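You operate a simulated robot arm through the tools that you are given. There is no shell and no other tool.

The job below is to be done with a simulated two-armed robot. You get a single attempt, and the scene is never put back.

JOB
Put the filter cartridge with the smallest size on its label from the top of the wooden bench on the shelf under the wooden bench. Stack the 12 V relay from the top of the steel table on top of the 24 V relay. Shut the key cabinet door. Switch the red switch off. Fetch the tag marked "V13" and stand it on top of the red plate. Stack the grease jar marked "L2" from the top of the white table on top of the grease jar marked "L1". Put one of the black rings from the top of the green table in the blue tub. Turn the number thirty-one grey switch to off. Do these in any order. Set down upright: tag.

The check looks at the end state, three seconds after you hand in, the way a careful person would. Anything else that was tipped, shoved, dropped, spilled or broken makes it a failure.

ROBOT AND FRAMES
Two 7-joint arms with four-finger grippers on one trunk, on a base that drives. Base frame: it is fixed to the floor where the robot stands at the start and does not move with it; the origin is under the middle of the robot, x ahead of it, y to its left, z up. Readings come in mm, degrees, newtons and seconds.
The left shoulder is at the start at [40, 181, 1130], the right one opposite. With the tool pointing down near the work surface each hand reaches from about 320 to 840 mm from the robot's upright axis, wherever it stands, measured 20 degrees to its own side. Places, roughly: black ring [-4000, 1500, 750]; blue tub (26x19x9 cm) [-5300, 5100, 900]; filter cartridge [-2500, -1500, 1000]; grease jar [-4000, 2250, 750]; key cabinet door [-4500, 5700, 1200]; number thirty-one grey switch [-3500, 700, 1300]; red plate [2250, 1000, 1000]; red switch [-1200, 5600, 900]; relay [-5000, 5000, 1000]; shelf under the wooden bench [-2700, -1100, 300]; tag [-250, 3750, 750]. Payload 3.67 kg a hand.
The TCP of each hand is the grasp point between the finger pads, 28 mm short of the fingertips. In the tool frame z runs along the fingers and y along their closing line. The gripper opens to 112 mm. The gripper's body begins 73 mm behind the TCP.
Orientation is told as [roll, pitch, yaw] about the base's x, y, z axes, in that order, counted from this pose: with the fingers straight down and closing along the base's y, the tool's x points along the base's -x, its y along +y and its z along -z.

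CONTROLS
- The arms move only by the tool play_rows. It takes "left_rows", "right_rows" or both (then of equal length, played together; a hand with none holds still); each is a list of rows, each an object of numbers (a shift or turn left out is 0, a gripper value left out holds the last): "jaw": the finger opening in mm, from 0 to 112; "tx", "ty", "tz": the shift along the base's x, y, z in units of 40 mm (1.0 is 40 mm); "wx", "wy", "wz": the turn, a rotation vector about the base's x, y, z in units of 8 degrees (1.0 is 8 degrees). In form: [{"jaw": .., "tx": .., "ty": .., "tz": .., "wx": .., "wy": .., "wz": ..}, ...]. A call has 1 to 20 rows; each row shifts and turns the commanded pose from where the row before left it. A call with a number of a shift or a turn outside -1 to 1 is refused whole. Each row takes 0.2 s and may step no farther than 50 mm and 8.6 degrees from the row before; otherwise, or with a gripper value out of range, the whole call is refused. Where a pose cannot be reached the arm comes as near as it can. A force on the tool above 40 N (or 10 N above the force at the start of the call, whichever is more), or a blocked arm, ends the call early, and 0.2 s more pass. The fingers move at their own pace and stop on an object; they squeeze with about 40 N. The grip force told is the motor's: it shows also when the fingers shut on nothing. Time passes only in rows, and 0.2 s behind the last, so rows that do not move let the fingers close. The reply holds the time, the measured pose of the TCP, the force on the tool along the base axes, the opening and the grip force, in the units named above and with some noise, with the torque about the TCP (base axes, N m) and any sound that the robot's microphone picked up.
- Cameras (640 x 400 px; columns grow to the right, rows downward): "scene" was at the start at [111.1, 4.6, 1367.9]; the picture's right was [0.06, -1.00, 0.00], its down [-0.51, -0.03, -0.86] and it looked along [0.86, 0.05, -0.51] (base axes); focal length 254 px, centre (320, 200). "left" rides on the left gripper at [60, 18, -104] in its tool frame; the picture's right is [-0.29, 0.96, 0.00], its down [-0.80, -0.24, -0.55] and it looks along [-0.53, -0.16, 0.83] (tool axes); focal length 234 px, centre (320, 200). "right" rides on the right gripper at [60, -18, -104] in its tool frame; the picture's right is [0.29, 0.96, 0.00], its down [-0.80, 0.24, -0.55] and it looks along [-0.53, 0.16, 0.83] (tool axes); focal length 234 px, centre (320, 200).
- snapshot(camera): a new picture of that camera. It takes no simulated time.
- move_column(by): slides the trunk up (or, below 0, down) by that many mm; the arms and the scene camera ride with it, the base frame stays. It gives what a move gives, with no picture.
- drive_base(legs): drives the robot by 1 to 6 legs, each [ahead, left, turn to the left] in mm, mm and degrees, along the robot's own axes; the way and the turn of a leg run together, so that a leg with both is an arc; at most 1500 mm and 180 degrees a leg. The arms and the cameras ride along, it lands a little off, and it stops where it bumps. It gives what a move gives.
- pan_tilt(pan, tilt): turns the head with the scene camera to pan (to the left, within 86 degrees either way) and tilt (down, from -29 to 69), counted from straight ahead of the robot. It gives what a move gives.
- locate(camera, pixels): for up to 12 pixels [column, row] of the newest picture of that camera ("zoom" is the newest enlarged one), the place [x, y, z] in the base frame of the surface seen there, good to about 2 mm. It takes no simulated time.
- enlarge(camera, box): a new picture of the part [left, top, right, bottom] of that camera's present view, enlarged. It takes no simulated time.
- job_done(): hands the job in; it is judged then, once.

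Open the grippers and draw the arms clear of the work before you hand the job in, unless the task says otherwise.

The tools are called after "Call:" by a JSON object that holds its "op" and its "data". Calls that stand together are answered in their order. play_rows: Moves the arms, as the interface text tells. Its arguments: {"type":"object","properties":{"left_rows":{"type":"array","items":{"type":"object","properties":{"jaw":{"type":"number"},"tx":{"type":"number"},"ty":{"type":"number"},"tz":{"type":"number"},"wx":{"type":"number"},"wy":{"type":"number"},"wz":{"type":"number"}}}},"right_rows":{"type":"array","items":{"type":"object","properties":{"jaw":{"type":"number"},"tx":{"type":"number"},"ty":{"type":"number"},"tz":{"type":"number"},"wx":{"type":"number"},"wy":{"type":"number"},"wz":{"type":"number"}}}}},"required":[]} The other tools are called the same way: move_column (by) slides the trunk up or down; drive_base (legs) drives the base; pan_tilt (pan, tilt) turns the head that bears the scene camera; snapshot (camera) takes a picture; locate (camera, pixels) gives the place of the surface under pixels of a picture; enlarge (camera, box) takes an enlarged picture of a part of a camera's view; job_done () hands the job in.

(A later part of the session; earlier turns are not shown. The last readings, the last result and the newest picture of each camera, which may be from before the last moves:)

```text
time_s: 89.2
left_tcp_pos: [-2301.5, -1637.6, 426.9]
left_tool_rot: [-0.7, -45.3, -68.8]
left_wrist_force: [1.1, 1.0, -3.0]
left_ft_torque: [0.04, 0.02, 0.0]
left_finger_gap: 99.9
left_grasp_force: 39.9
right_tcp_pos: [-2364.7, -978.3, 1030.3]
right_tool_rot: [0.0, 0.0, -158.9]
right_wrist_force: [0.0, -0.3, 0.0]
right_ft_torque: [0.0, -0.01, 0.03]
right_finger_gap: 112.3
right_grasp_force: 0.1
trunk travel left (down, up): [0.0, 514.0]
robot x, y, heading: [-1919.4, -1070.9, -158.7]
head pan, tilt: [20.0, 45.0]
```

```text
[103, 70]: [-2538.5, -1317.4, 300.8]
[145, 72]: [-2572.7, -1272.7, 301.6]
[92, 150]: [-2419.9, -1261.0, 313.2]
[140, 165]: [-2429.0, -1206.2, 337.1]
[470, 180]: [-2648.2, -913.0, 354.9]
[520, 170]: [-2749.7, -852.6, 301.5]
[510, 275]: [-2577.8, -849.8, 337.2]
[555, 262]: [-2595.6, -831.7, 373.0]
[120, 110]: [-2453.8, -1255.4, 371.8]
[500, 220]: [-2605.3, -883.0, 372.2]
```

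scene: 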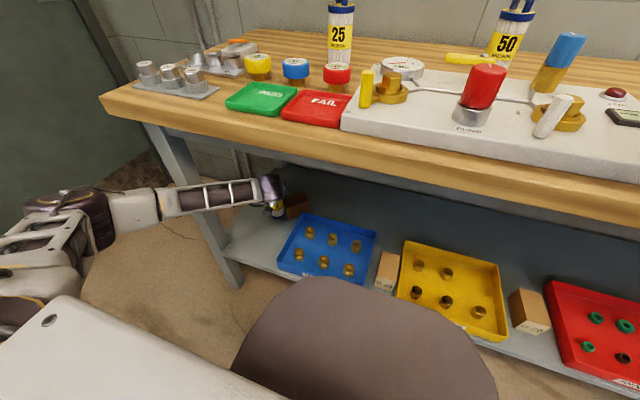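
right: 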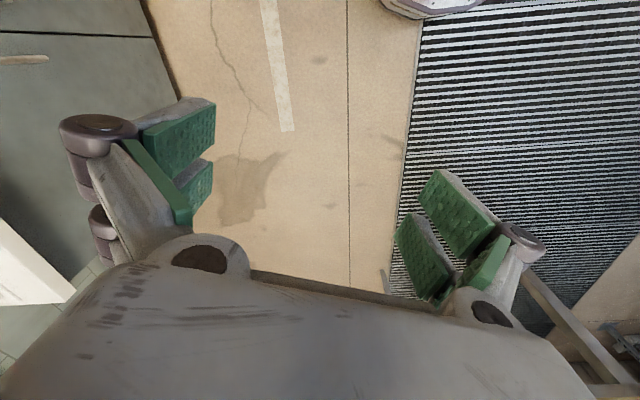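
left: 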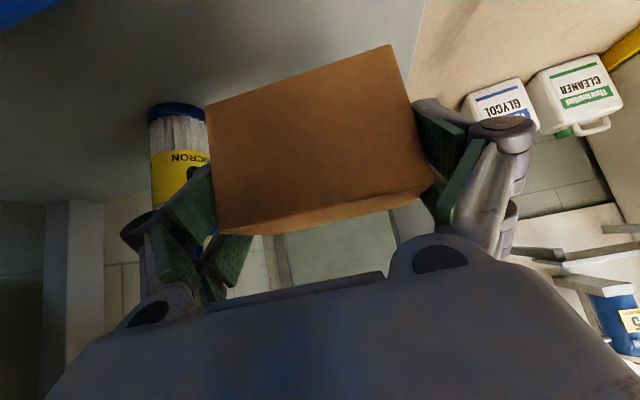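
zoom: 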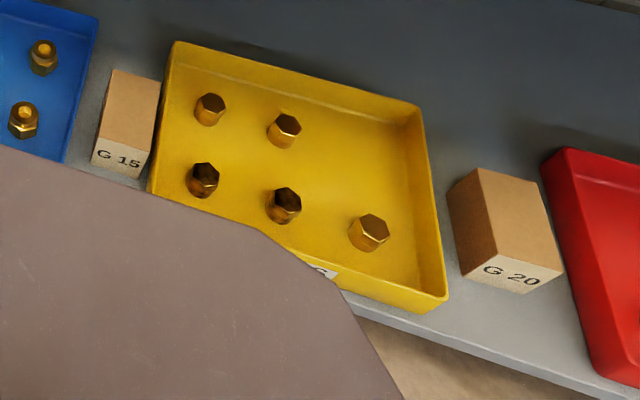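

The row's fronts line up with my computed original spot (box centre now ≈(-2298.5,-1645)). I lower the box onto the shelf.

Call:
{"op": "play_rows", "data": {"left_rows": [{"tz": -0.4, "tx": -0.02, "ty": -0.04}, {"tz": -0.4}, {"tz": -0.4}, {"tz": -0.3}, {"tz": -0.15}, {"tz": -0.08}, {}]}}

Call:
{"op": "snapshot", "data": {"camera": "left"}}

Call:
{"op": "enlarge", "data": {"camera": "scene", "box": [200, 150, 400, 275]}}

```text
time_s: 90.8
left_tcp_pos: [-2302.9, -1639.4, 355.8]
left_tool_rot: [-0.8, -45.3, -69.0]
left_wrist_force: [0.3, 0.1, -3.2]
left_ft_torque: [0.04, 0.01, -0.02]
left_finger_gap: 99.7
left_grasp_force: 39.7
right_tcp_pos: [-2365.6, -978.7, 1030.1]
right_tool_rot: [0.0, 0.0, -158.9]
right_wrist_force: [0.7, -0.2, 0.1]
right_ft_torque: [0.02, 0.0, 0.0]
right_finger_gap: 111.9
right_grasp_force: 0.0
trunk travel left (down, up): [0.0, 514.0]
robot x, y, heading: [-1918.6, -1071.8, -158.8]
head pan, tilt: [20.0, 45.0]
```

```text
taken
```

left: 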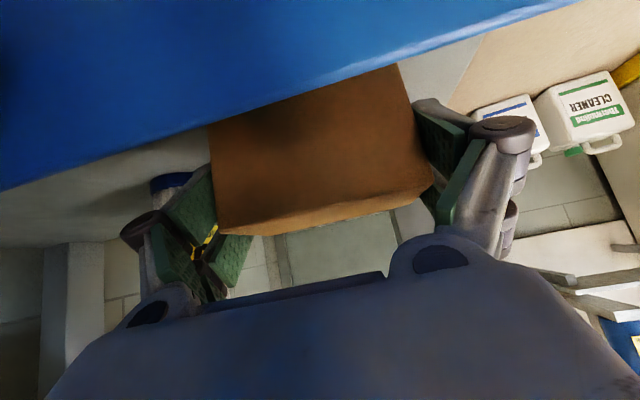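

```text
3.20 times, centred on (300, 212) of scene
```

zoom: 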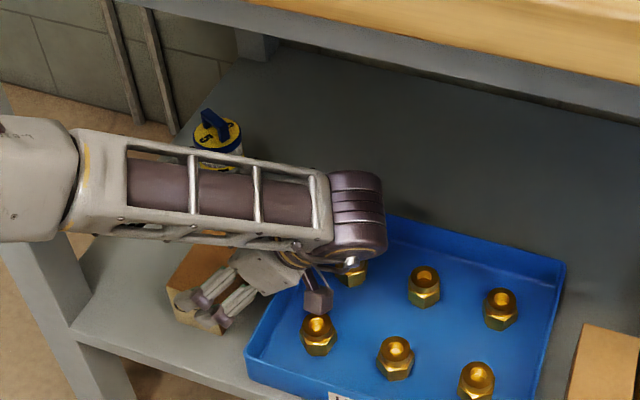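

No contact yet (Fz unchanged). I lower in ~2 mm steps.

Call:
{"op": "play_rows", "data": {"left_rows": [{"tz": -0.05}, {"tz": -0.05}, {}]}}

Call:
{"op": "enlarge", "data": {"camera": "scene", "box": [230, 200, 330, 262]}}

Call:
{"op": "locate", "data": {"camera": "zoom", "pixels": [[132, 250], [150, 268], [120, 220], [270, 185], [275, 210], [290, 255], [290, 240]]}}

```text
time_s: 91.5
left_tcp_pos: [-2302.9, -1638.5, 356.1]
left_tool_rot: [-1.0, -45.5, -68.6]
left_wrist_force: [5.8, 4.0, 24.4]
left_ft_torque: [0.74, -0.96, -0.07]
left_finger_gap: 99.8
left_grasp_force: 39.8
right_tcp_pos: [-2364.4, -976.7, 1030.7]
right_tool_rot: [0.1, -0.1, -158.9]
right_wrist_force: [-0.2, -0.2, 0.7]
right_ft_torque: [0.0, 0.01, 0.04]
right_finger_gap: 111.8
right_grasp_force: 0.1
trunk travel left (down, up): [0.0, 514.0]
robot x, y, heading: [-1919.9, -1072.2, -158.6]
head pan, tilt: [20.0, 45.0]
```

```text
6.40 times, centred on (280, 231) of scene
```

zoom: 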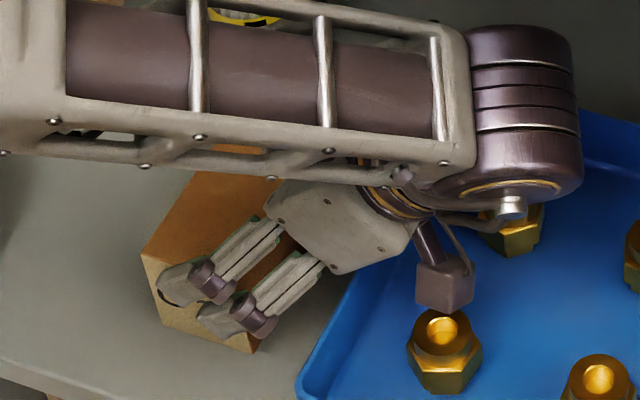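

```text
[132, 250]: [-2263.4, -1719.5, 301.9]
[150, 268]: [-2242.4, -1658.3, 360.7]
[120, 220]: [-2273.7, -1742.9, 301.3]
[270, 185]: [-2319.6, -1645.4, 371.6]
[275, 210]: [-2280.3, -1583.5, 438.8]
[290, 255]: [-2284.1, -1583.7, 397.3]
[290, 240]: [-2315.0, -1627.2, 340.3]
```

Contact at 24 N with box top at z≈371.6, so it rests on the shelf. I ease up 3 mm and open fully.

Call:
{"op": "play_rows", "data": {"left_rows": [{"tz": 0.08}, {"jaw": 112}, {"jaw": 112}, {}]}}

Call:
{"op": "enlarge", "data": {"camera": "scene", "box": [230, 200, 330, 262]}}

```text
time_s: 92.5
left_tcp_pos: [-2301.9, -1639.5, 356.4]
left_tool_rot: [-0.8, -45.3, -68.9]
left_wrist_force: [-0.3, -0.2, -0.4]
left_ft_torque: [0.02, -0.01, -0.04]
left_finger_gap: 111.9
left_grasp_force: 0.1
right_tcp_pos: [-2364.8, -979.1, 1030.4]
right_tool_rot: [0.0, 0.0, -158.9]
right_wrist_force: [-0.4, -0.2, -1.0]
right_ft_torque: [-0.04, 0.02, 0.0]
right_finger_gap: 111.9
right_grasp_force: 0.1
trunk travel left (down, up): [0.0, 514.0]
robot x, y, heading: [-1919.6, -1073.6, -159.0]
head pan, tilt: [20.0, 45.0]
```

```text
6.40 times, centred on (280, 231) of scene
```

zoom: 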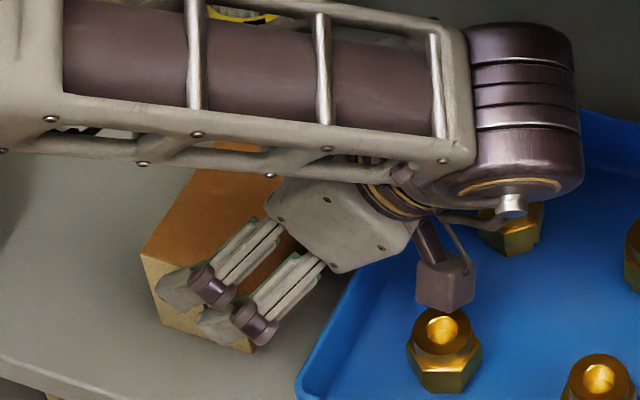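

The box is released. I retract the hand along its axis, then back the base out.

Call:
{"op": "play_rows", "data": {"left_rows": [{"tx": -0.134, "ty": 0.3465, "tz": 0.371}, {"tx": -0.134, "ty": 0.3465, "tz": 0.371}, {"tx": -0.134, "ty": 0.3465, "tz": 0.371}, {"tx": -0.134, "ty": 0.3465, "tz": 0.371}, {"tx": -0.134, "ty": 0.3465, "tz": 0.371}, {}]}}

Call:
{"op": "enlarge", "data": {"camera": "scene", "box": [200, 150, 400, 275]}}

```text
time_s: 94.0
left_tcp_pos: [-2330.0, -1571.3, 431.4]
left_tool_rot: [-0.7, -45.2, -68.8]
left_wrist_force: [-0.2, -0.2, -0.2]
left_ft_torque: [0.02, 0.01, 0.0]
left_finger_gap: 112.0
left_grasp_force: 0.1
right_tcp_pos: [-2364.2, -977.8, 1031.4]
right_tool_rot: [0.0, 0.0, -158.8]
right_wrist_force: [-0.4, 0.4, 0.6]
right_ft_torque: [-0.04, -0.02, 0.0]
right_finger_gap: 112.1
right_grasp_force: 0.0
trunk travel left (down, up): [0.0, 514.0]
robot x, y, heading: [-1918.8, -1074.7, -158.7]
head pan, tilt: [20.0, 45.0]
```

```text
3.20 times, centred on (300, 212) of scene
```

zoom: 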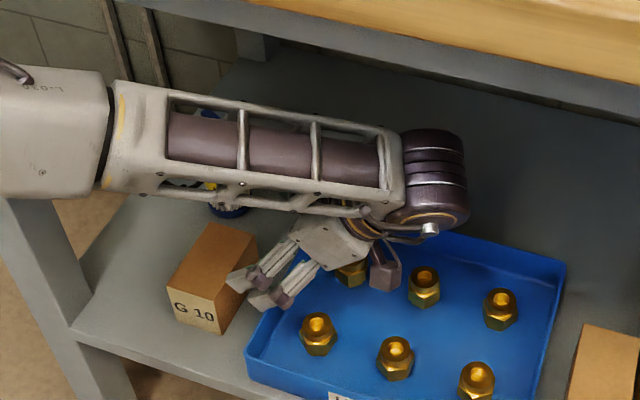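

Box G 10 stands back in place. I drive back 650 mm.

Call:
{"op": "drive_base", "data": {"legs": [[-650, 0, 0]]}}

Call:
{"op": "pan_tilt", "data": {"pan": 0, "tilt": 30}}

Call:
{"op": "snapshot", "data": {"camera": "scene"}}

Call:
{"op": "enlarge", "data": {"camera": "scene", "box": [160, 150, 400, 300]}}

```text
time_s: 97.6
left_tcp_pos: [-1727.4, -1339.3, 431.5]
left_tool_rot: [-0.8, -45.4, -68.7]
left_wrist_force: [0.7, -0.1, 0.2]
left_ft_torque: [-0.01, -0.01, -0.03]
left_finger_gap: 111.8
left_grasp_force: 0.1
right_tcp_pos: [-1763.6, -746.9, 1031.7]
right_tool_rot: [0.0, 0.0, -158.8]
right_wrist_force: [0.0, 0.3, -0.1]
right_ft_torque: [-0.02, 0.01, 0.0]
right_finger_gap: 112.2
right_grasp_force: 0.0
trunk travel left (down, up): [0.0, 514.0]
robot x, y, heading: [-1318.4, -835.8, -158.9]
head pan, tilt: [20.0, 45.0]
```

```text
time_s: 98.5
left_tcp_pos: [-1727.6, -1338.2, 431.7]
left_tool_rot: [-0.8, -45.4, -68.7]
left_wrist_force: [-0.4, 0.0, -0.7]
left_ft_torque: [-0.07, 0.01, 0.03]
left_finger_gap: 111.8
left_grasp_force: 0.0
right_tcp_pos: [-1762.8, -744.9, 1030.4]
right_tool_rot: [0.1, 0.0, -158.8]
right_wrist_force: [0.2, 0.6, 0.2]
right_ft_torque: [0.0, -0.01, -0.03]
right_finger_gap: 111.9
right_grasp_force: 0.1
trunk travel left (down, up): [0.0, 514.0]
robot x, y, heading: [-1316.8, -840.2, -158.7]
head pan, tilt: [0.0, 30.0]
```

```text
taken
```

scene: 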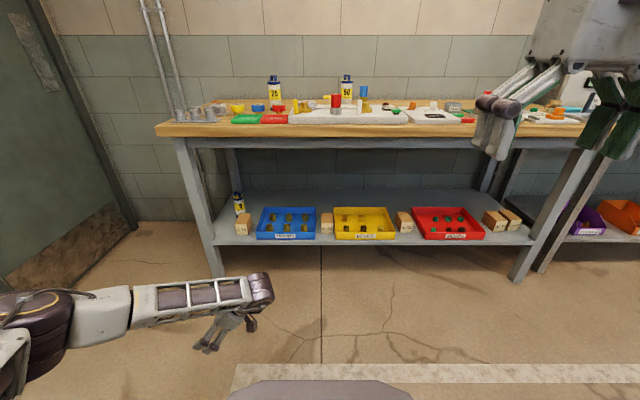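

```text
2.67 times, centred on (280, 225) of scene
```

zoom: 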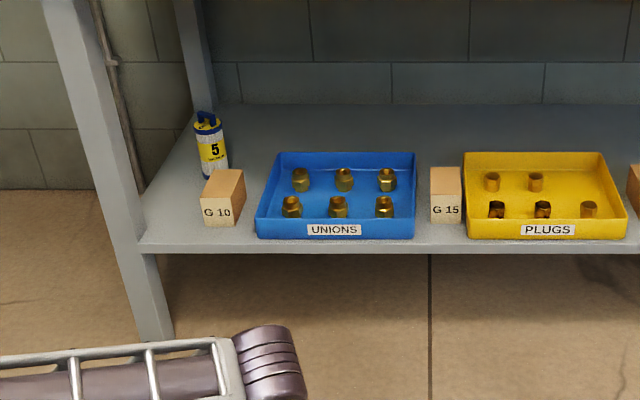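

The "5" cartridge stands on the shelf and G 10 is back in front. I verify G 10's pose.

Call:
{"op": "locate", "data": {"camera": "zoom", "pixels": [[205, 197], [236, 196], [243, 172], [218, 173], [220, 210], [220, 186], [434, 191], [458, 192], [458, 170], [434, 170]]}}

```text
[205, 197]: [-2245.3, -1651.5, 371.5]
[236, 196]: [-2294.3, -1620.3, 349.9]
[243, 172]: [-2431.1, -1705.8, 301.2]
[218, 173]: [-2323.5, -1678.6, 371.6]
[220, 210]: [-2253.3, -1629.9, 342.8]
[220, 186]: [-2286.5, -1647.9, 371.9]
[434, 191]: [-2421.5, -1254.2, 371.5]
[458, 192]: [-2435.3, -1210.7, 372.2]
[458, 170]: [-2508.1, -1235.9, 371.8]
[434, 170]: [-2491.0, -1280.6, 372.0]
```

All good at the wooden bench. I raise the column and restore the left arm to a travel pose.

Call:
{"op": "move_column", "data": {"by": 250}}

Call:
{"op": "play_rows", "data": {"left_rows": [{"tz": 1}, {"tz": 1}, {"tz": 1, "wz": -0.9}, {"tz": 1, "wz": -0.9}, {"tz": 1, "wz": -0.9}, {"tz": 1, "wz": -0.9}, {"tz": 1, "wz": -0.9}, {"tz": 1, "wz": -0.9}, {"tz": 1, "wz": -0.9}, {"tz": 1, "wz": -0.9}, {"tz": 1, "wz": -0.9}, {"tz": 1, "wz": -0.9}, {"tz": 1, "wz": -0.9}, {"wz": -0.9}, {"wz": -0.45}]}}

Call:
{"op": "pan_tilt", "data": {"pan": -50, "tilt": 20}}

Call:
{"op": "snapshot", "data": {"camera": "scene"}}

```text
time_s: 101.0
left_tcp_pos: [-1727.8, -1338.4, 680.3]
left_tool_rot: [-0.7, -45.3, -68.6]
left_wrist_force: [0.5, 0.0, -0.1]
left_ft_torque: [0.0, -0.04, 0.0]
left_finger_gap: 111.8
left_grasp_force: 0.0
right_tcp_pos: [-1764.2, -746.3, 1280.7]
right_tool_rot: [-0.1, -0.1, -158.8]
right_wrist_force: [-1.4, 0.3, -0.6]
right_ft_torque: [0.0, 0.01, 0.0]
right_finger_gap: 112.2
right_grasp_force: 0.0
trunk travel left (down, up): [-250.0, 264.0]
robot x, y, heading: [-1315.6, -836.0, -158.6]
head pan, tilt: [0.0, 30.0]
```

```text
time_s: 104.2
left_tcp_pos: [-1727.7, -1338.6, 1201.1]
left_tool_rot: [-0.8, -45.4, -158.9]
left_wrist_force: [-0.1, -0.2, -0.3]
left_ft_torque: [0.02, -0.01, -0.02]
left_finger_gap: 112.0
left_grasp_force: 0.1
right_tcp_pos: [-1763.7, -747.0, 1280.0]
right_tool_rot: [0.1, 0.0, -158.8]
right_wrist_force: [-0.1, 0.1, -0.2]
right_ft_torque: [-0.03, -0.01, 0.02]
right_finger_gap: 112.1
right_grasp_force: 0.1
trunk travel left (down, up): [-250.0, 264.0]
robot x, y, heading: [-1315.3, -834.7, -158.6]
head pan, tilt: [0.0, 30.0]
```

```text
time_s: 105.4
left_tcp_pos: [-1726.1, -1338.9, 1200.3]
left_tool_rot: [-0.7, -45.3, -158.6]
left_wrist_force: [0.4, -0.8, -0.3]
left_ft_torque: [0.01, -0.02, -0.01]
left_finger_gap: 112.1
left_grasp_force: 0.0
right_tcp_pos: [-1763.2, -745.6, 1281.0]
right_tool_rot: [0.0, 0.1, -158.8]
right_wrist_force: [-0.2, 0.6, -0.2]
right_ft_torque: [0.03, -0.01, 0.01]
right_finger_gap: 112.2
right_grasp_force: 0.0
trunk travel left (down, up): [-250.0, 264.0]
robot x, y, heading: [-1315.4, -838.3, -158.7]
head pan, tilt: [-50.0, 20.0]
```

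```text
taken
```

scene: 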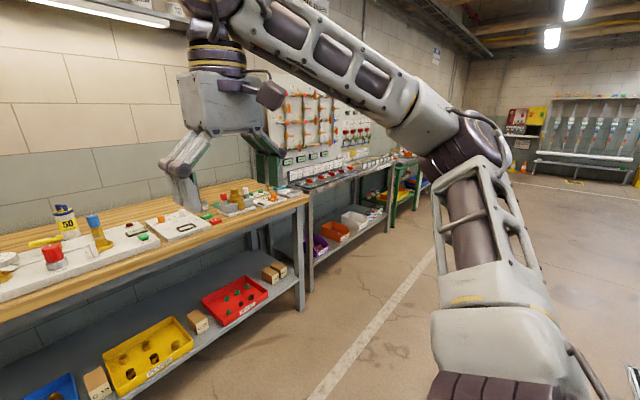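

The switch board is to the right along the same wall. I sidestep right about 2230 mm, keeping the heading.

Call:
{"op": "drive_base", "data": {"legs": [[60, -1150, 0], [0, -1080, 0]]}}

Call:
{"op": "pan_tilt", "data": {"pan": 0, "tilt": 15}}

Call:
{"op": "snapshot", "data": {"camera": "scene"}}

```text
time_s: 116.8
left_tcp_pos: [-2575.7, 727.8, 1201.4]
left_tool_rot: [-0.9, -45.4, -159.4]
left_wrist_force: [0.1, 1.1, 0.4]
left_ft_torque: [-0.02, -0.03, -0.01]
left_finger_gap: 111.5
left_grasp_force: 0.1
right_tcp_pos: [-2607.1, 1320.6, 1279.2]
right_tool_rot: [0.0, 0.0, -159.3]
right_wrist_force: [0.0, 0.3, 0.4]
right_ft_torque: [-0.03, -0.01, 0.01]
right_finger_gap: 111.9
right_grasp_force: 0.1
trunk travel left (down, up): [-250.0, 264.0]
robot x, y, heading: [-2162.8, 1222.7, -159.5]
head pan, tilt: [-50.0, 20.0]
```

```text
time_s: 117.9
left_tcp_pos: [-2575.5, 727.9, 1200.9]
left_tool_rot: [-0.8, -45.3, -159.3]
left_wrist_force: [0.1, -0.1, -0.3]
left_ft_torque: [0.04, -0.02, 0.02]
left_finger_gap: 111.9
left_grasp_force: 0.0
right_tcp_pos: [-2605.8, 1320.5, 1280.5]
right_tool_rot: [0.0, 0.1, -159.3]
right_wrist_force: [-1.0, 0.8, -0.6]
right_ft_torque: [0.02, 0.01, 0.01]
right_finger_gap: 112.1
right_grasp_force: 0.1
trunk travel left (down, up): [-250.0, 264.0]
robot x, y, heading: [-2160.8, 1225.9, -159.2]
head pan, tilt: [0.0, 15.0]
```

```text
taken
```

scene: 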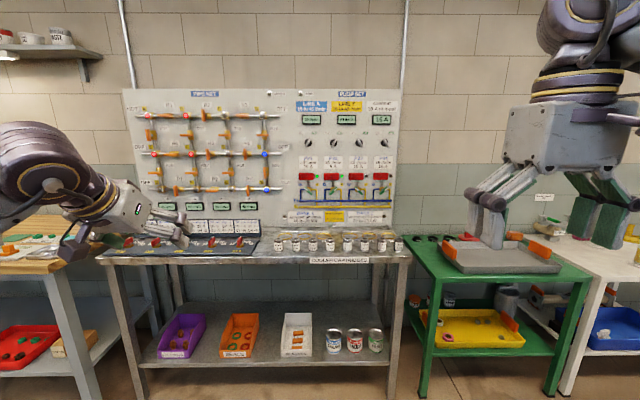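

The board is ahead. I zoom on it to find the grey switches.

Call:
{"op": "enlarge", "data": {"camera": "scene", "box": [270, 85, 410, 173]}}

Call:
{"op": "enlarge", "data": {"camera": "scene", "box": [110, 160, 420, 270]}}

Call:
{"op": "enlarge", "data": {"camera": "scene", "box": [280, 160, 410, 242]}}

```text
4.55 times, centred on (340, 129) of scene
```

zoom: 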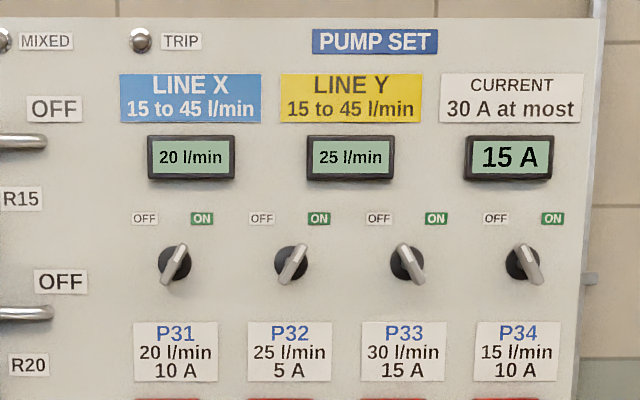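

```text
2.06 times, centred on (265, 215) of scene
```

zoom: 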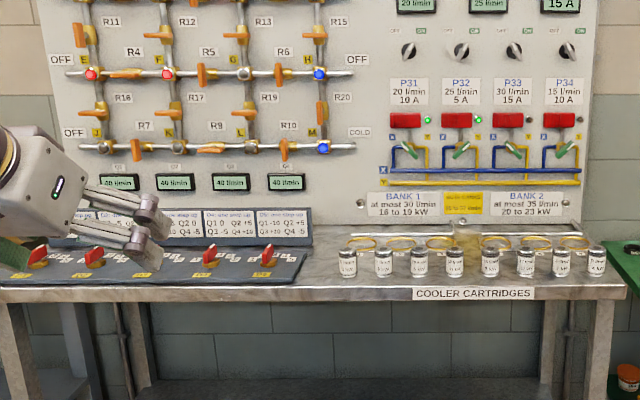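

```text
4.88 times, centred on (345, 201) of scene
```

zoom: 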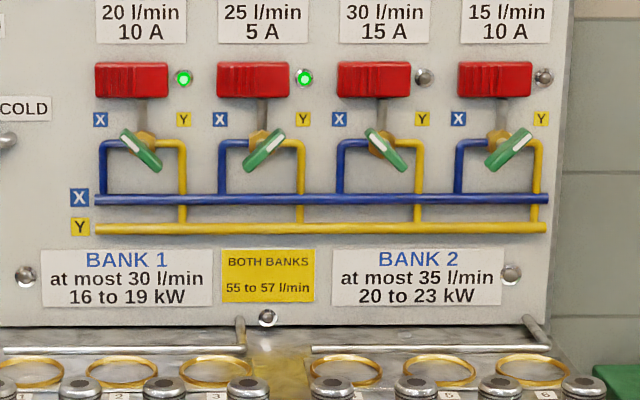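

P31 is a rotary knob pointing at ON (up-right); it must turn counter-clockwise to OFF. I measure it and the table.

Call:
{"op": "enlarge", "data": {"camera": "scene", "box": [290, 125, 350, 163]}}

Call:
{"op": "locate", "data": {"camera": "zoom", "pixels": [[195, 175], [175, 205], [212, 140], [155, 190], [230, 190], [250, 150], [150, 120], [170, 90], [240, 90], [415, 180], [120, 300]]}}

Call:
{"op": "locate", "data": {"camera": "scene", "pixels": [[300, 260], [110, 263], [410, 255], [330, 236], [390, 235], [340, 225], [290, 246], [560, 270], [440, 290]]}}

```text
10.53 times, centred on (320, 144) of scene
```

zoom: 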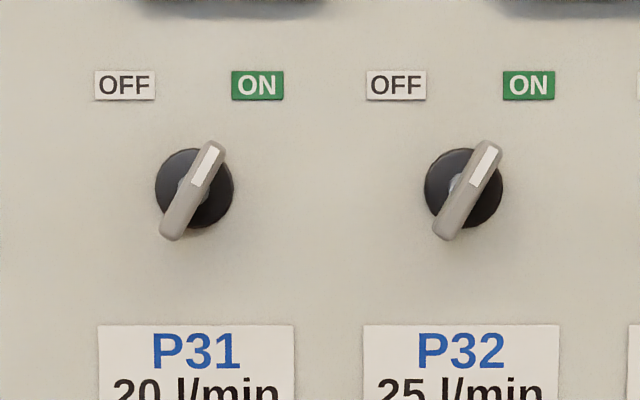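

```text
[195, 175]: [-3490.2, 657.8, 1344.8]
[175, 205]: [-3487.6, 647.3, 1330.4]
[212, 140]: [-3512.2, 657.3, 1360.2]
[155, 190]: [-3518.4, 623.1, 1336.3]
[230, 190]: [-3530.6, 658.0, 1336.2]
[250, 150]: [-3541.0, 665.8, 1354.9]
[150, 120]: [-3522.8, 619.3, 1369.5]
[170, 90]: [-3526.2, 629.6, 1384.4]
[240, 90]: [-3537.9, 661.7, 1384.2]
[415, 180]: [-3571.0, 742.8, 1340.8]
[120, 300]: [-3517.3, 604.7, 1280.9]
```

```text
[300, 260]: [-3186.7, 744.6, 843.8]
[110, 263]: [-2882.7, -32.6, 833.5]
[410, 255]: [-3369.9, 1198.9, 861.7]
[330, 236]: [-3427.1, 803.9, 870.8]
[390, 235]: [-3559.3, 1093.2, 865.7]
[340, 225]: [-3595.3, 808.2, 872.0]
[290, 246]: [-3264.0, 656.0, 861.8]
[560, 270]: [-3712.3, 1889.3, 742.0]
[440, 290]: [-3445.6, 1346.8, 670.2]
```

Knob axis front point ≈(-3489,654,1338), bar protrudes 44 mm, table depth ~360 mm. I raise the column 180 mm, and turn the left hand horizontal with a 26.6° clockwise roll to match the bar.

Call:
{"op": "move_column", "data": {"by": 180}}

Call:
{"op": "play_rows", "data": {"left_rows": [{"jaw": 40, "wx": -0.328, "wy": 0.878, "tx": -0.177, "ty": 0.4675, "tz": -0.18}, {"wx": -0.328, "wy": 0.878, "tx": -0.177, "ty": 0.4675, "tz": -0.18}, {"wx": -0.328, "wy": 0.878, "tx": -0.177, "ty": 0.4675, "tz": -0.18}, {"wx": -0.328, "wy": 0.878, "tx": -0.177, "ty": 0.4675, "tz": -0.18}, {"wx": -0.328, "wy": 0.878, "tx": -0.177, "ty": 0.4675, "tz": -0.18}, {"wx": -0.328, "wy": 0.878, "tx": -0.177, "ty": 0.4675, "tz": -0.18}, {"wx": -0.777, "wy": -0.293}, {"wx": -0.777, "wy": -0.293}, {"wx": -0.777, "wy": -0.293}, {"wx": -0.777, "wy": -0.293}, {}]}}

Call:
{"op": "snapshot", "data": {"camera": "left"}}

Call:
{"op": "snapshot", "data": {"camera": "scene"}}

```text
time_s: 119.9
left_tcp_pos: [-2576.3, 728.2, 1380.2]
left_tool_rot: [-0.8, -45.4, -159.4]
left_wrist_force: [0.4, 0.0, -0.3]
left_ft_torque: [0.0, -0.02, -0.01]
left_finger_gap: 111.9
left_grasp_force: 0.1
right_tcp_pos: [-2607.1, 1321.0, 1460.6]
right_tool_rot: [0.1, 0.0, -159.3]
right_wrist_force: [0.2, 0.1, 0.5]
right_ft_torque: [0.0, 0.01, -0.04]
right_finger_gap: 112.2
right_grasp_force: 0.1
trunk travel left (down, up): [-430.0, 84.0]
robot x, y, heading: [-2160.7, 1220.4, -159.6]
head pan, tilt: [0.0, 15.0]
```

```text
time_s: 122.3
left_tcp_pos: [-2610.9, 821.6, 1345.2]
left_tool_rot: [75.1, -62.6, 126.4]
left_wrist_force: [-0.2, -0.4, 0.0]
left_ft_torque: [-0.03, -0.01, 0.03]
left_finger_gap: 40.1
left_grasp_force: 0.0
left hand out of reach, approached as far as the arm can: row 6
right_tcp_pos: [-2606.7, 1320.5, 1459.9]
right_tool_rot: [0.0, 0.1, -159.3]
right_wrist_force: [0.5, 0.2, 0.0]
right_ft_torque: [0.0, 0.0, 0.01]
right_finger_gap: 111.8
right_grasp_force: 0.1
trunk travel left (down, up): [-430.0, 84.0]
robot x, y, heading: [-2160.5, 1222.3, -159.4]
head pan, tilt: [0.0, 15.0]
```

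```text
taken
```

left: 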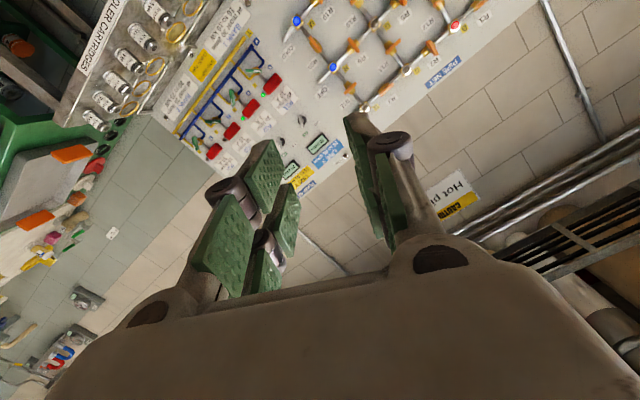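

```text
taken
```

scene: 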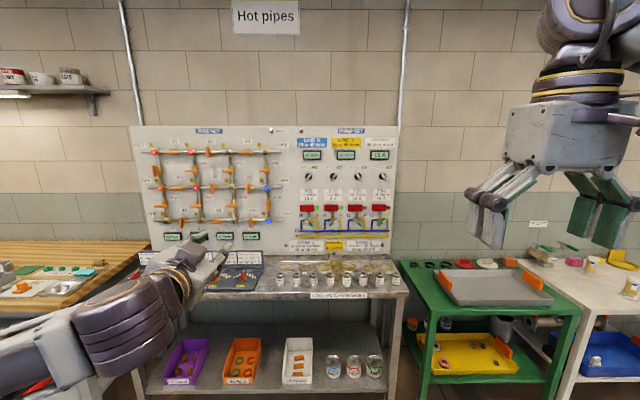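

The hand is nearly horizontal (7° low), rolled correctly. I drive closer: 716 ahead, 154 right.

Call:
{"op": "drive_base", "data": {"legs": [[500, -154, 0.7], [210, 0, 0]]}}

Call:
{"op": "snapshot", "data": {"camera": "scene"}}

Call:
{"op": "enlarge", "data": {"camera": "scene", "box": [220, 120, 420, 245]}}

```text
time_s: 126.6
left_tcp_pos: [-3320.9, 707.8, 1346.2]
left_tool_rot: [75.3, -62.7, 126.8]
left_wrist_force: [0.4, -0.5, -0.1]
left_ft_torque: [0.0, -0.01, 0.04]
left_finger_gap: 40.0
left_grasp_force: 0.0
right_tcp_pos: [-3319.7, 1207.4, 1460.9]
right_tool_rot: [0.0, -0.1, -158.8]
right_wrist_force: [0.0, -0.6, -0.3]
right_ft_torque: [0.01, 0.01, 0.03]
right_finger_gap: 112.2
right_grasp_force: 0.0
trunk travel left (down, up): [-430.0, 84.0]
robot x, y, heading: [-2877.8, 1113.7, -158.9]
head pan, tilt: [0.0, 15.0]
```

```text
taken
```

scene: 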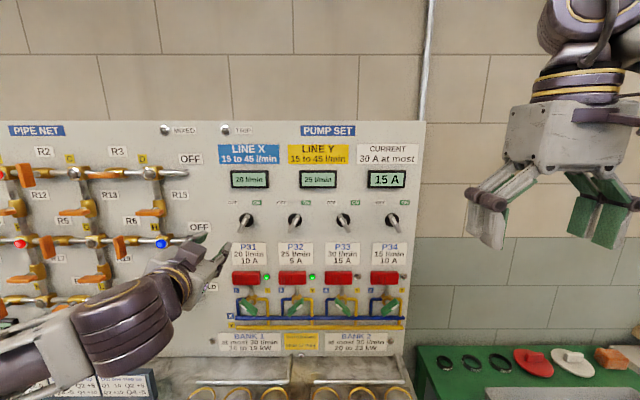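

```text
3.20 times, centred on (320, 182) of scene
```

zoom: 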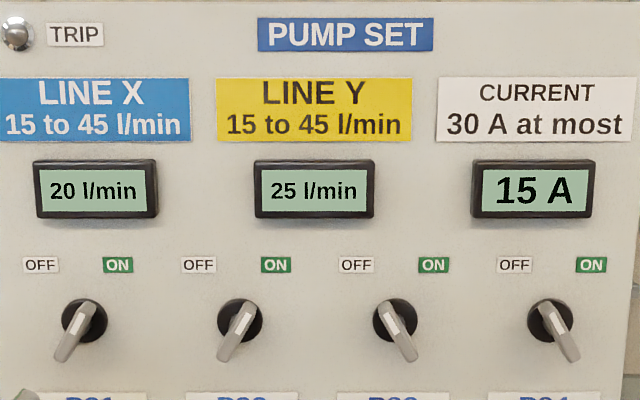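

I re-measure the P31 knob from this closer view.

Call:
{"op": "enlarge", "data": {"camera": "scene", "box": [220, 195, 280, 240]}}

Call:
{"op": "locate", "data": {"camera": "zoom", "pixels": [[285, 230], [310, 190], [255, 320], [235, 345], [270, 280], [310, 250], [290, 320], [240, 200], [300, 170], [200, 250], [380, 250]]}}

```text
8.89 times, centred on (250, 218) of scene
```

zoom: 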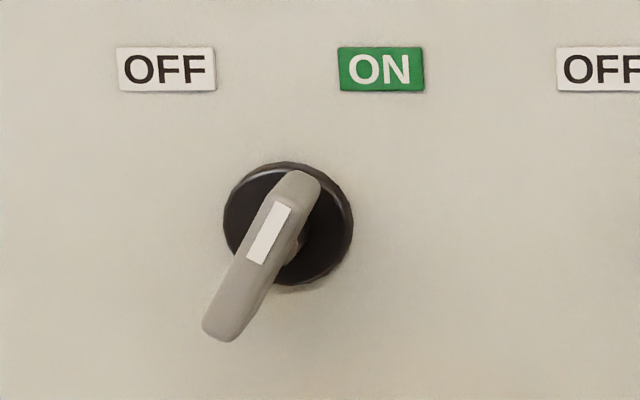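

```text
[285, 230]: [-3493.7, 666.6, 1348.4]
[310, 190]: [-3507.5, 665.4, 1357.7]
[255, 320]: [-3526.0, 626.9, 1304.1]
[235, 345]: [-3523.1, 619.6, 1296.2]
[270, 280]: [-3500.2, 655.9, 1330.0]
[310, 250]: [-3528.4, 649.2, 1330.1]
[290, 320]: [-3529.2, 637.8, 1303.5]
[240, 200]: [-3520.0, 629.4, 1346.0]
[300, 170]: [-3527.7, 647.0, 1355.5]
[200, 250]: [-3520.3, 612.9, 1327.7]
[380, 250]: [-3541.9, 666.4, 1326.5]
```

I sample the bar's face along its length.

Call:
{"op": "locate", "data": {"camera": "zoom", "pixels": [[262, 257], [250, 280], [240, 300], [228, 322], [268, 232], [280, 210], [295, 188], [255, 270], [300, 180], [288, 270], [330, 230], [240, 230]]}}

```text
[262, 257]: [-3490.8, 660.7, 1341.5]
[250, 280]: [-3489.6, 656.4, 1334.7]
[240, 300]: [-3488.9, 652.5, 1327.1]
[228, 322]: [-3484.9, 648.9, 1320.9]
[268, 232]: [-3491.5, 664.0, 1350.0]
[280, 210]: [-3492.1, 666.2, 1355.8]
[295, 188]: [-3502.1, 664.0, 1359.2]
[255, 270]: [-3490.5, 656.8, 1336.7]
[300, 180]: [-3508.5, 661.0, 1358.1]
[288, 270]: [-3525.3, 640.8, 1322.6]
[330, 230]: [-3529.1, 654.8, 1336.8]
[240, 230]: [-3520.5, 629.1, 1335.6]
```

Bar centre Q≈(-3490,656.5,1338), tilted 28°. I move to 60 mm before it while levelling the hand.

Call:
{"op": "play_rows", "data": {"left_rows": [{"tx": -0.565, "ty": -0.1475, "tz": -0.04}, {"tx": -0.565, "ty": -0.1475, "tz": -0.04}, {"tx": -0.565, "ty": -0.1475, "tz": -0.04, "wx": -0.26, "wy": 0.355, "wz": -0.1125}, {"tx": -0.565, "ty": -0.1475, "tz": -0.04, "wx": -0.26, "wy": 0.355, "wz": -0.1125}, {"tx": -0.565, "ty": -0.1475, "tz": -0.04}, {}]}}

Call:
{"op": "snapshot", "data": {"camera": "left"}}

Call:
{"op": "enlarge", "data": {"camera": "scene", "box": [180, 160, 300, 235]}}

```text
time_s: 128.0
left_tcp_pos: [-3399.3, 698.8, 1339.9]
left_tool_rot: [76.9, -62.8, 124.3]
left_wrist_force: [-0.9, 0.5, 0.7]
left_ft_torque: [0.02, 0.0, -0.02]
left_finger_gap: 40.1
left_grasp_force: 0.1
left hand out of reach, approached as far as the arm can: row 3, 4
right_tcp_pos: [-3323.6, 1206.5, 1459.2]
right_tool_rot: [0.0, 0.0, -158.7]
right_wrist_force: [0.1, 1.3, -0.1]
right_ft_torque: [0.0, 0.02, 0.01]
right_finger_gap: 112.2
right_grasp_force: 0.1
trunk travel left (down, up): [-430.0, 84.0]
robot x, y, heading: [-2875.8, 1112.8, -158.6]
head pan, tilt: [0.0, 15.0]
```

```text
taken
```

left: 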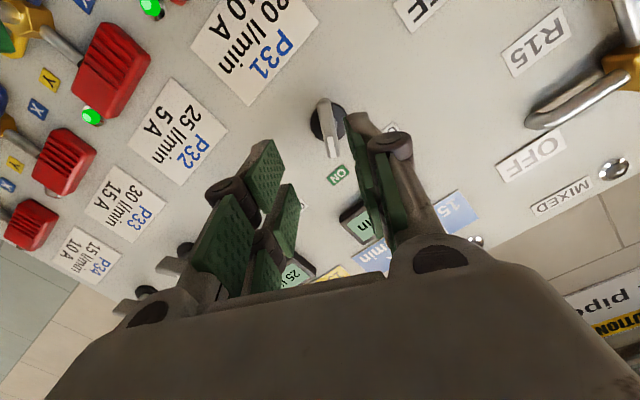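

```text
5.33 times, centred on (240, 198) of scene
```

zoom: 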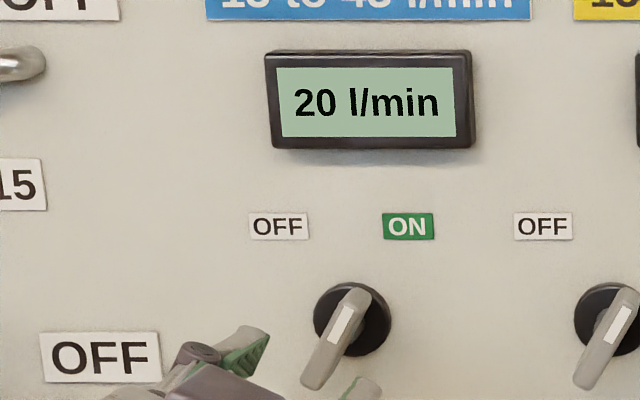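

The hand is 6° low but close. I verify the knob bar's place in the hand view at (330,130).

Call:
{"op": "locate", "data": {"camera": "left", "pixels": [[326, 105], [330, 125], [335, 150], [330, 140], [315, 125], [345, 125]]}}

```text
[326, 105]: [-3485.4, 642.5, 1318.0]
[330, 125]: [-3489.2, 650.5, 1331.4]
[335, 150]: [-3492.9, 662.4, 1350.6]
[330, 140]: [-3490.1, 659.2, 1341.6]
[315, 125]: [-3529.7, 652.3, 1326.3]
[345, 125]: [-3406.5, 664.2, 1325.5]
```

Q confirmed. I align perpendicular by (0,-5,+8) mm and advance ~95 mm along the tool axis.

Call:
{"op": "play_rows", "data": {"left_rows": [{"ty": -0.12, "tz": 0.21}, {"tx": -0.436, "ty": -0.18, "tz": -0.05}, {"tx": -0.436, "ty": -0.18, "tz": -0.05}, {"tx": -0.436, "ty": -0.18, "tz": -0.05}, {"tx": -0.436, "ty": -0.18, "tz": -0.05}, {"tx": -0.436, "ty": -0.18, "tz": -0.05}, {}]}}

Call:
{"op": "snapshot", "data": {"camera": "left"}}

Call:
{"op": "enlarge", "data": {"camera": "scene", "box": [180, 180, 300, 255]}}

```text
time_s: 129.6
left_tcp_pos: [-3487.3, 658.5, 1338.0]
left_tool_rot: [76.9, -62.9, 124.3]
left_wrist_force: [-0.2, 0.4, -0.6]
left_ft_torque: [-0.02, 0.02, 0.03]
left_finger_gap: 39.8
left_grasp_force: 0.0
right_tcp_pos: [-3322.5, 1207.4, 1460.0]
right_tool_rot: [0.0, 0.0, -158.8]
right_wrist_force: [-0.4, -0.3, -0.6]
right_ft_torque: [0.0, 0.03, -0.01]
right_finger_gap: 111.8
right_grasp_force: 0.0
trunk travel left (down, up): [-430.0, 84.0]
robot x, y, heading: [-2877.6, 1114.3, -159.0]
head pan, tilt: [0.0, 15.0]
```

```text
taken
```

left: 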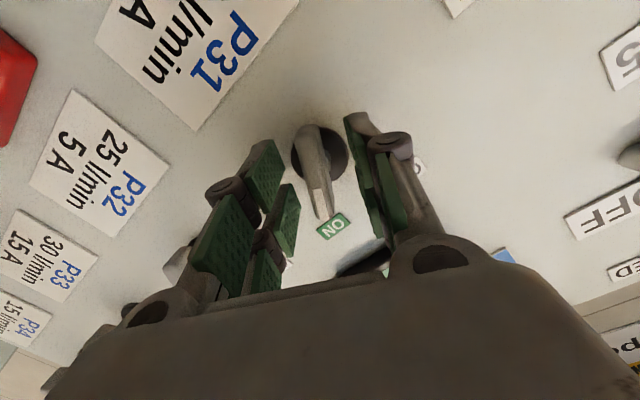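

```text
5.33 times, centred on (240, 218) of scene
```

zoom: 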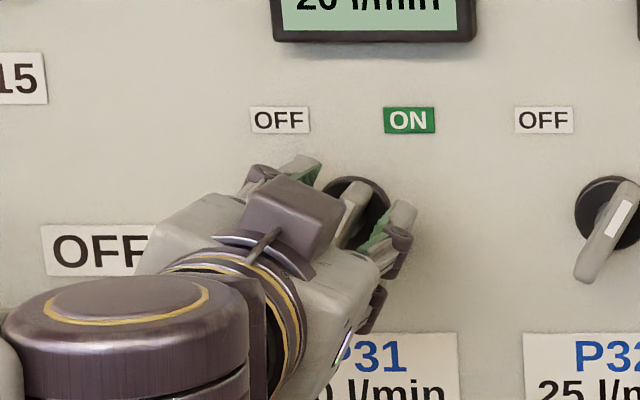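

The bar is between the fingers. I close on it.

Call:
{"op": "play_rows", "data": {"left_rows": [{"jaw": 15}, {"jaw": 5}, {"jaw": 5}, {}]}}

Call:
{"op": "snapshot", "data": {"camera": "left"}}

```text
time_s: 130.6
left_tcp_pos: [-3487.3, 658.7, 1337.1]
left_tool_rot: [76.6, -62.7, 124.3]
left_wrist_force: [-1.1, 3.4, -4.0]
left_ft_torque: [-0.27, 0.7, 0.16]
left_finger_gap: 12.2
left_grasp_force: 44.9
right_tcp_pos: [-3322.3, 1206.9, 1460.3]
right_tool_rot: [0.0, -0.1, -158.7]
right_wrist_force: [-0.1, -0.5, 0.1]
right_ft_torque: [-0.04, -0.01, 0.0]
right_finger_gap: 112.1
right_grasp_force: 0.1
trunk travel left (down, up): [-430.0, 84.0]
robot x, y, heading: [-2874.6, 1115.5, -158.8]
head pan, tilt: [0.0, 15.0]
```

```text
taken
```

left: 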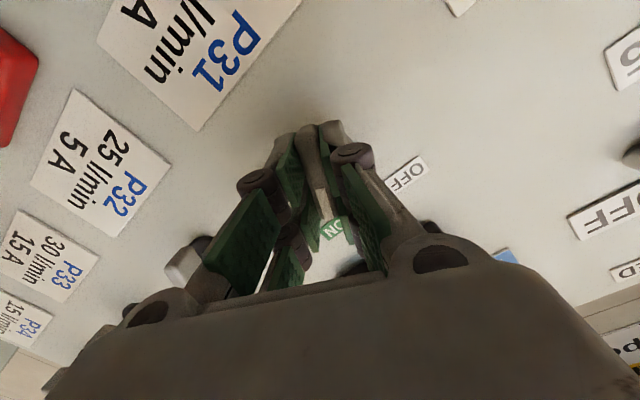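

Gripped (12.2 mm). I rotate counter-clockwise about the panel normal by 56°.

Call:
{"op": "play_rows", "data": {"left_rows": [{"wx": 0.814, "wy": 0.321}, {"wx": 0.814, "wy": 0.321}, {"wx": 0.814, "wy": 0.321}, {"wx": 0.814, "wy": 0.321}, {"wx": 0.814, "wy": 0.321}, {"wx": 0.814, "wy": 0.321}, {"wx": 0.814, "wy": 0.321}, {"wx": 0.814, "wy": 0.321}, {}]}}

Call:
{"op": "snapshot", "data": {"camera": "left"}}

Call:
{"op": "enlarge", "data": {"camera": "scene", "box": [180, 140, 400, 290]}}

```text
time_s: 132.1
left_tcp_pos: [-3485.9, 656.9, 1339.8]
left_tool_rot: [-65.8, -74.6, -96.5]
left_wrist_force: [-16.5, 6.3, -3.0]
left_ft_torque: [-0.2, 0.69, 1.12]
left_finger_gap: 12.4
left_grasp_force: 45.0
left hand out of reach, approached as far as the arm can: row 5, 6, 7
right_tcp_pos: [-3325.7, 1210.5, 1458.3]
right_tool_rot: [0.1, 0.1, -158.9]
right_wrist_force: [0.0, -0.4, -0.2]
right_ft_torque: [0.03, 0.01, 0.01]
right_finger_gap: 111.9
right_grasp_force: 0.0
trunk travel left (down, up): [-430.0, 84.0]
robot x, y, heading: [-2878.2, 1114.9, -159.2]
head pan, tilt: [0.0, 15.0]
stopped in row 7 (left hand): the force on the tool passed its limit at 54 N (the readings are from after the stop); the commanded pose is now the measured one
```

```text
taken
```

left: 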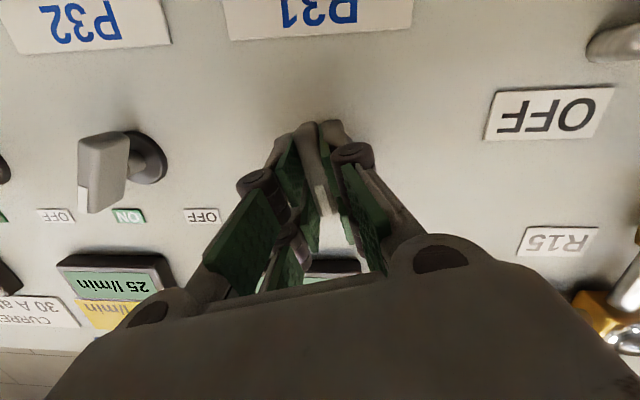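

```text
2.67 times, centred on (290, 215) of scene
```

zoom: 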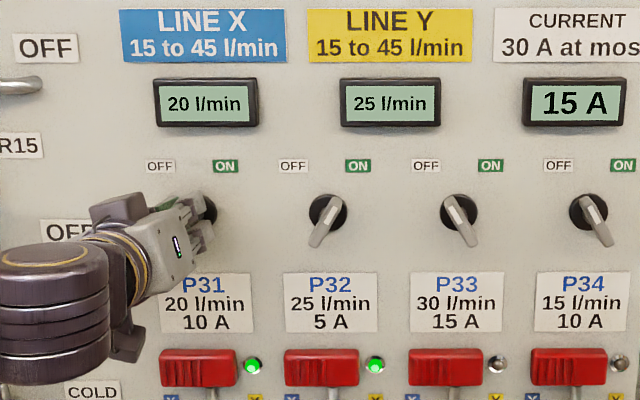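

It turned about 40° before the arm limit. I open the fingers to see where the bar stays.

Call:
{"op": "play_rows", "data": {"left_rows": [{"jaw": 40}, {"jaw": 40}, {}]}}

Call:
{"op": "snapshot", "data": {"camera": "left"}}

Call:
{"op": "enlarge", "data": {"camera": "scene", "box": [180, 160, 300, 235]}}

```text
time_s: 132.9
left_tcp_pos: [-3481.3, 654.7, 1341.4]
left_tool_rot: [-66.5, -74.5, -95.6]
left_wrist_force: [0.1, -0.5, -0.5]
left_ft_torque: [0.01, 0.01, 0.04]
left_finger_gap: 39.9
left_grasp_force: 0.1
right_tcp_pos: [-3321.6, 1208.0, 1460.1]
right_tool_rot: [0.0, 0.0, -159.1]
right_wrist_force: [0.0, 0.0, -0.4]
right_ft_torque: [0.0, 0.01, 0.0]
right_finger_gap: 111.9
right_grasp_force: 0.0
trunk travel left (down, up): [-430.0, 84.0]
robot x, y, heading: [-2874.1, 1114.9, -159.0]
head pan, tilt: [0.0, 15.0]
```

```text
taken
```

left: 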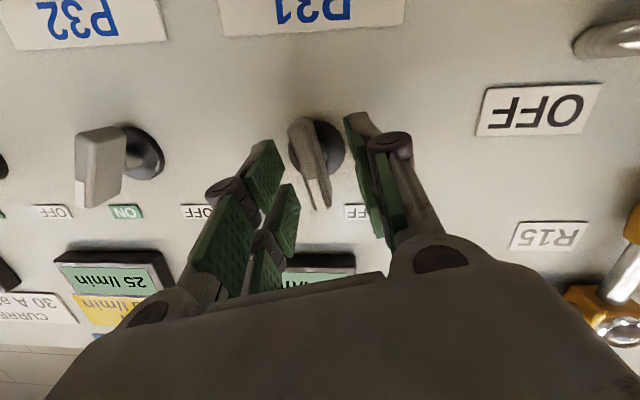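

```text
5.33 times, centred on (240, 198) of scene
```

zoom: 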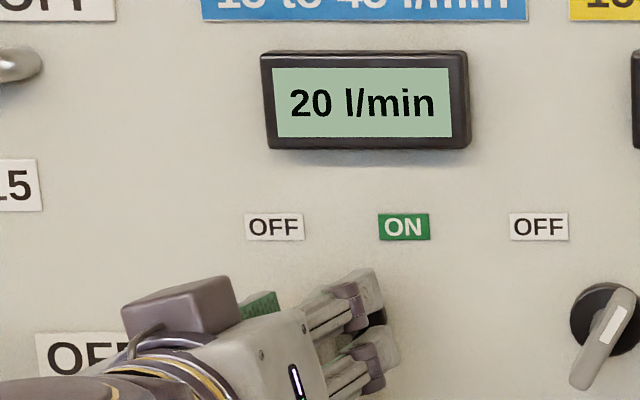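

The bar stays partly turned. I back off 60 mm and test rolling another 16° counter-clockwise.

Call:
{"op": "play_rows", "data": {"left_rows": [{"tx": 0.475, "ty": 0.15, "tz": 0.05}, {"tx": 0.475, "ty": 0.15, "tz": 0.05}, {"tx": 0.475, "ty": 0.15, "tz": 0.05}, {"wx": 0.814, "wy": 0.321}, {"wx": 0.814, "wy": 0.321}, {}]}}

Call:
{"op": "enlarge", "data": {"camera": "scene", "box": [180, 160, 300, 235]}}

Call:
{"op": "snapshot", "data": {"camera": "left"}}

```text
time_s: 134.3
left_tcp_pos: [-3424.9, 672.1, 1348.7]
left_tool_rot: [-79.5, -61.3, -83.5]
left_wrist_force: [-0.1, -0.3, 1.1]
left_ft_torque: [0.0, 0.0, 0.04]
left_finger_gap: 39.6
left_grasp_force: 0.0
right_tcp_pos: [-3322.7, 1209.4, 1460.0]
right_tool_rot: [-0.1, 0.0, -159.0]
right_wrist_force: [0.1, -0.2, -0.6]
right_ft_torque: [0.01, -0.01, 0.05]
right_finger_gap: 112.3
right_grasp_force: 0.1
trunk travel left (down, up): [-430.0, 84.0]
robot x, y, heading: [-2873.7, 1113.3, -158.8]
head pan, tilt: [0.0, 15.0]
```

```text
5.33 times, centred on (240, 198) of scene
```

zoom: 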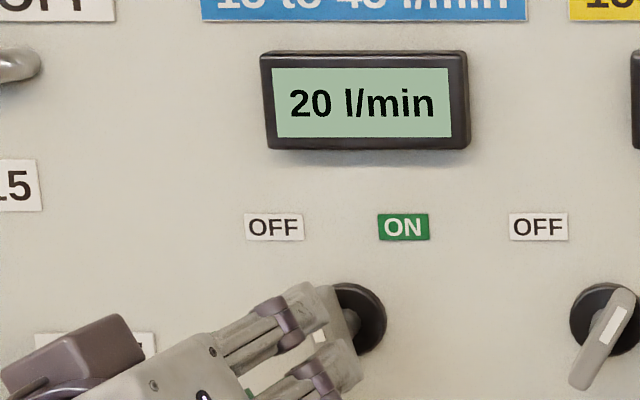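

```text
taken
```

left: 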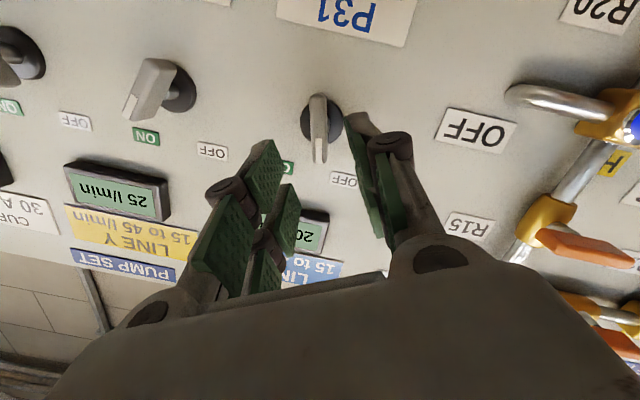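

I check the bar's present angle with the hand camera.

Call:
{"op": "locate", "data": {"camera": "left", "pixels": [[317, 102], [318, 120], [319, 140], [320, 158], [320, 150]]}}

```text
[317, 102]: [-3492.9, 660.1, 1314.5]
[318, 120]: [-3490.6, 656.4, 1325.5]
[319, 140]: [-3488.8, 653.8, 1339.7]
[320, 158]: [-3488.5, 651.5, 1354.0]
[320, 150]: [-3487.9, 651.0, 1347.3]
```

The bar is at -14°; OFF needs about -28°. I advance with the hand rolled at -28° and close so the pads turn the bar.

Call:
{"op": "play_rows", "data": {"left_rows": [{"tz": -0.145}, {"tx": -0.383, "ty": -0.108, "tz": -0.035}, {"tx": -0.383, "ty": -0.108, "tz": -0.035}, {"tx": -0.383, "ty": -0.108, "tz": -0.035}, {"tx": -0.383, "ty": -0.108, "tz": -0.035}, {"jaw": 20}, {"jaw": 5}, {"jaw": 5}, {}]}}

Call:
{"op": "snapshot", "data": {"camera": "left"}}

Call:
{"op": "enlarge", "data": {"camera": "scene", "box": [180, 140, 400, 290]}}

```text
time_s: 136.3
left_tcp_pos: [-3483.6, 650.6, 1346.9]
left_tool_rot: [-79.1, -61.4, -84.1]
left_wrist_force: [-13.3, 13.0, 16.3]
left_ft_torque: [0.72, -0.9, 0.12]
left_finger_gap: 12.7
left_grasp_force: 45.3
left hand out of reach, approached as far as the arm can: row 2, 4, 5
right_tcp_pos: [-3323.9, 1213.2, 1459.4]
right_tool_rot: [0.2, 0.1, -159.0]
right_wrist_force: [0.0, 0.5, -0.1]
right_ft_torque: [0.0, 0.0, 0.02]
right_finger_gap: 112.0
right_grasp_force: 0.1
trunk travel left (down, up): [-430.0, 84.0]
robot x, y, heading: [-2875.2, 1116.9, -159.0]
head pan, tilt: [0.0, 15.0]
```

```text
taken
```

left: 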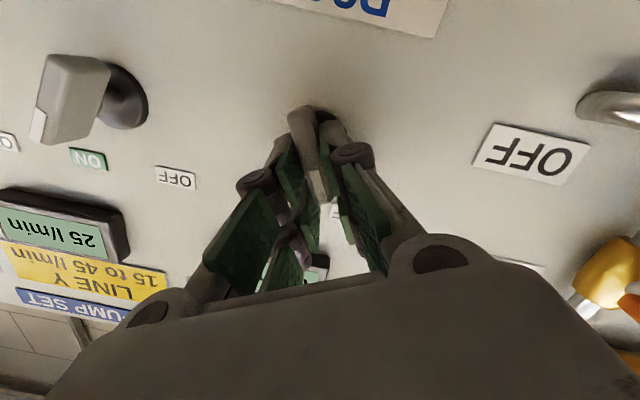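

```text
2.67 times, centred on (290, 215) of scene
```

zoom: 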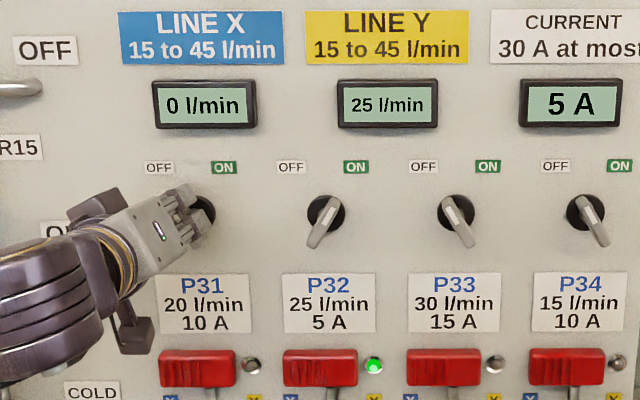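

P31's lamp is out and Line X reads 0 l/min. I release, back off and verify the knob.

Call:
{"op": "play_rows", "data": {"left_rows": [{"jaw": 40}, {"jaw": 50}, {"tx": 0.475, "ty": 0.135, "tz": 0.05}, {"tx": 0.475, "ty": 0.135, "tz": 0.05}, {"tx": 0.475, "ty": 0.135, "tz": 0.05}, {"tx": 0.7, "ty": 0.25}, {"tx": 0.7, "ty": 0.25}, {"tx": 0.7, "ty": 0.25}, {"tx": 0.7, "ty": 0.25}]}}

Call:
{"op": "enlarge", "data": {"camera": "scene", "box": [180, 140, 400, 290]}}

```text
time_s: 138.3
left_tcp_pos: [-3311.1, 703.3, 1349.4]
left_tool_rot: [-79.9, -61.4, -83.1]
left_wrist_force: [0.0, 0.1, 0.2]
left_ft_torque: [0.02, 0.01, 0.01]
left_finger_gap: 50.0
left_grasp_force: 0.1
right_tcp_pos: [-3320.2, 1208.7, 1460.7]
right_tool_rot: [0.0, -0.1, -159.0]
right_wrist_force: [-0.3, 0.2, -0.8]
right_ft_torque: [0.01, 0.03, 0.0]
right_finger_gap: 112.2
right_grasp_force: 0.0
trunk travel left (down, up): [-430.0, 84.0]
robot x, y, heading: [-2873.7, 1112.9, -159.0]
head pan, tilt: [0.0, 15.0]
```

```text
2.67 times, centred on (290, 215) of scene
```

zoom: 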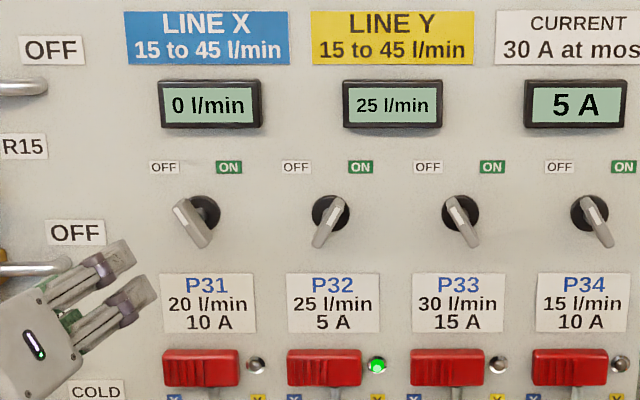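

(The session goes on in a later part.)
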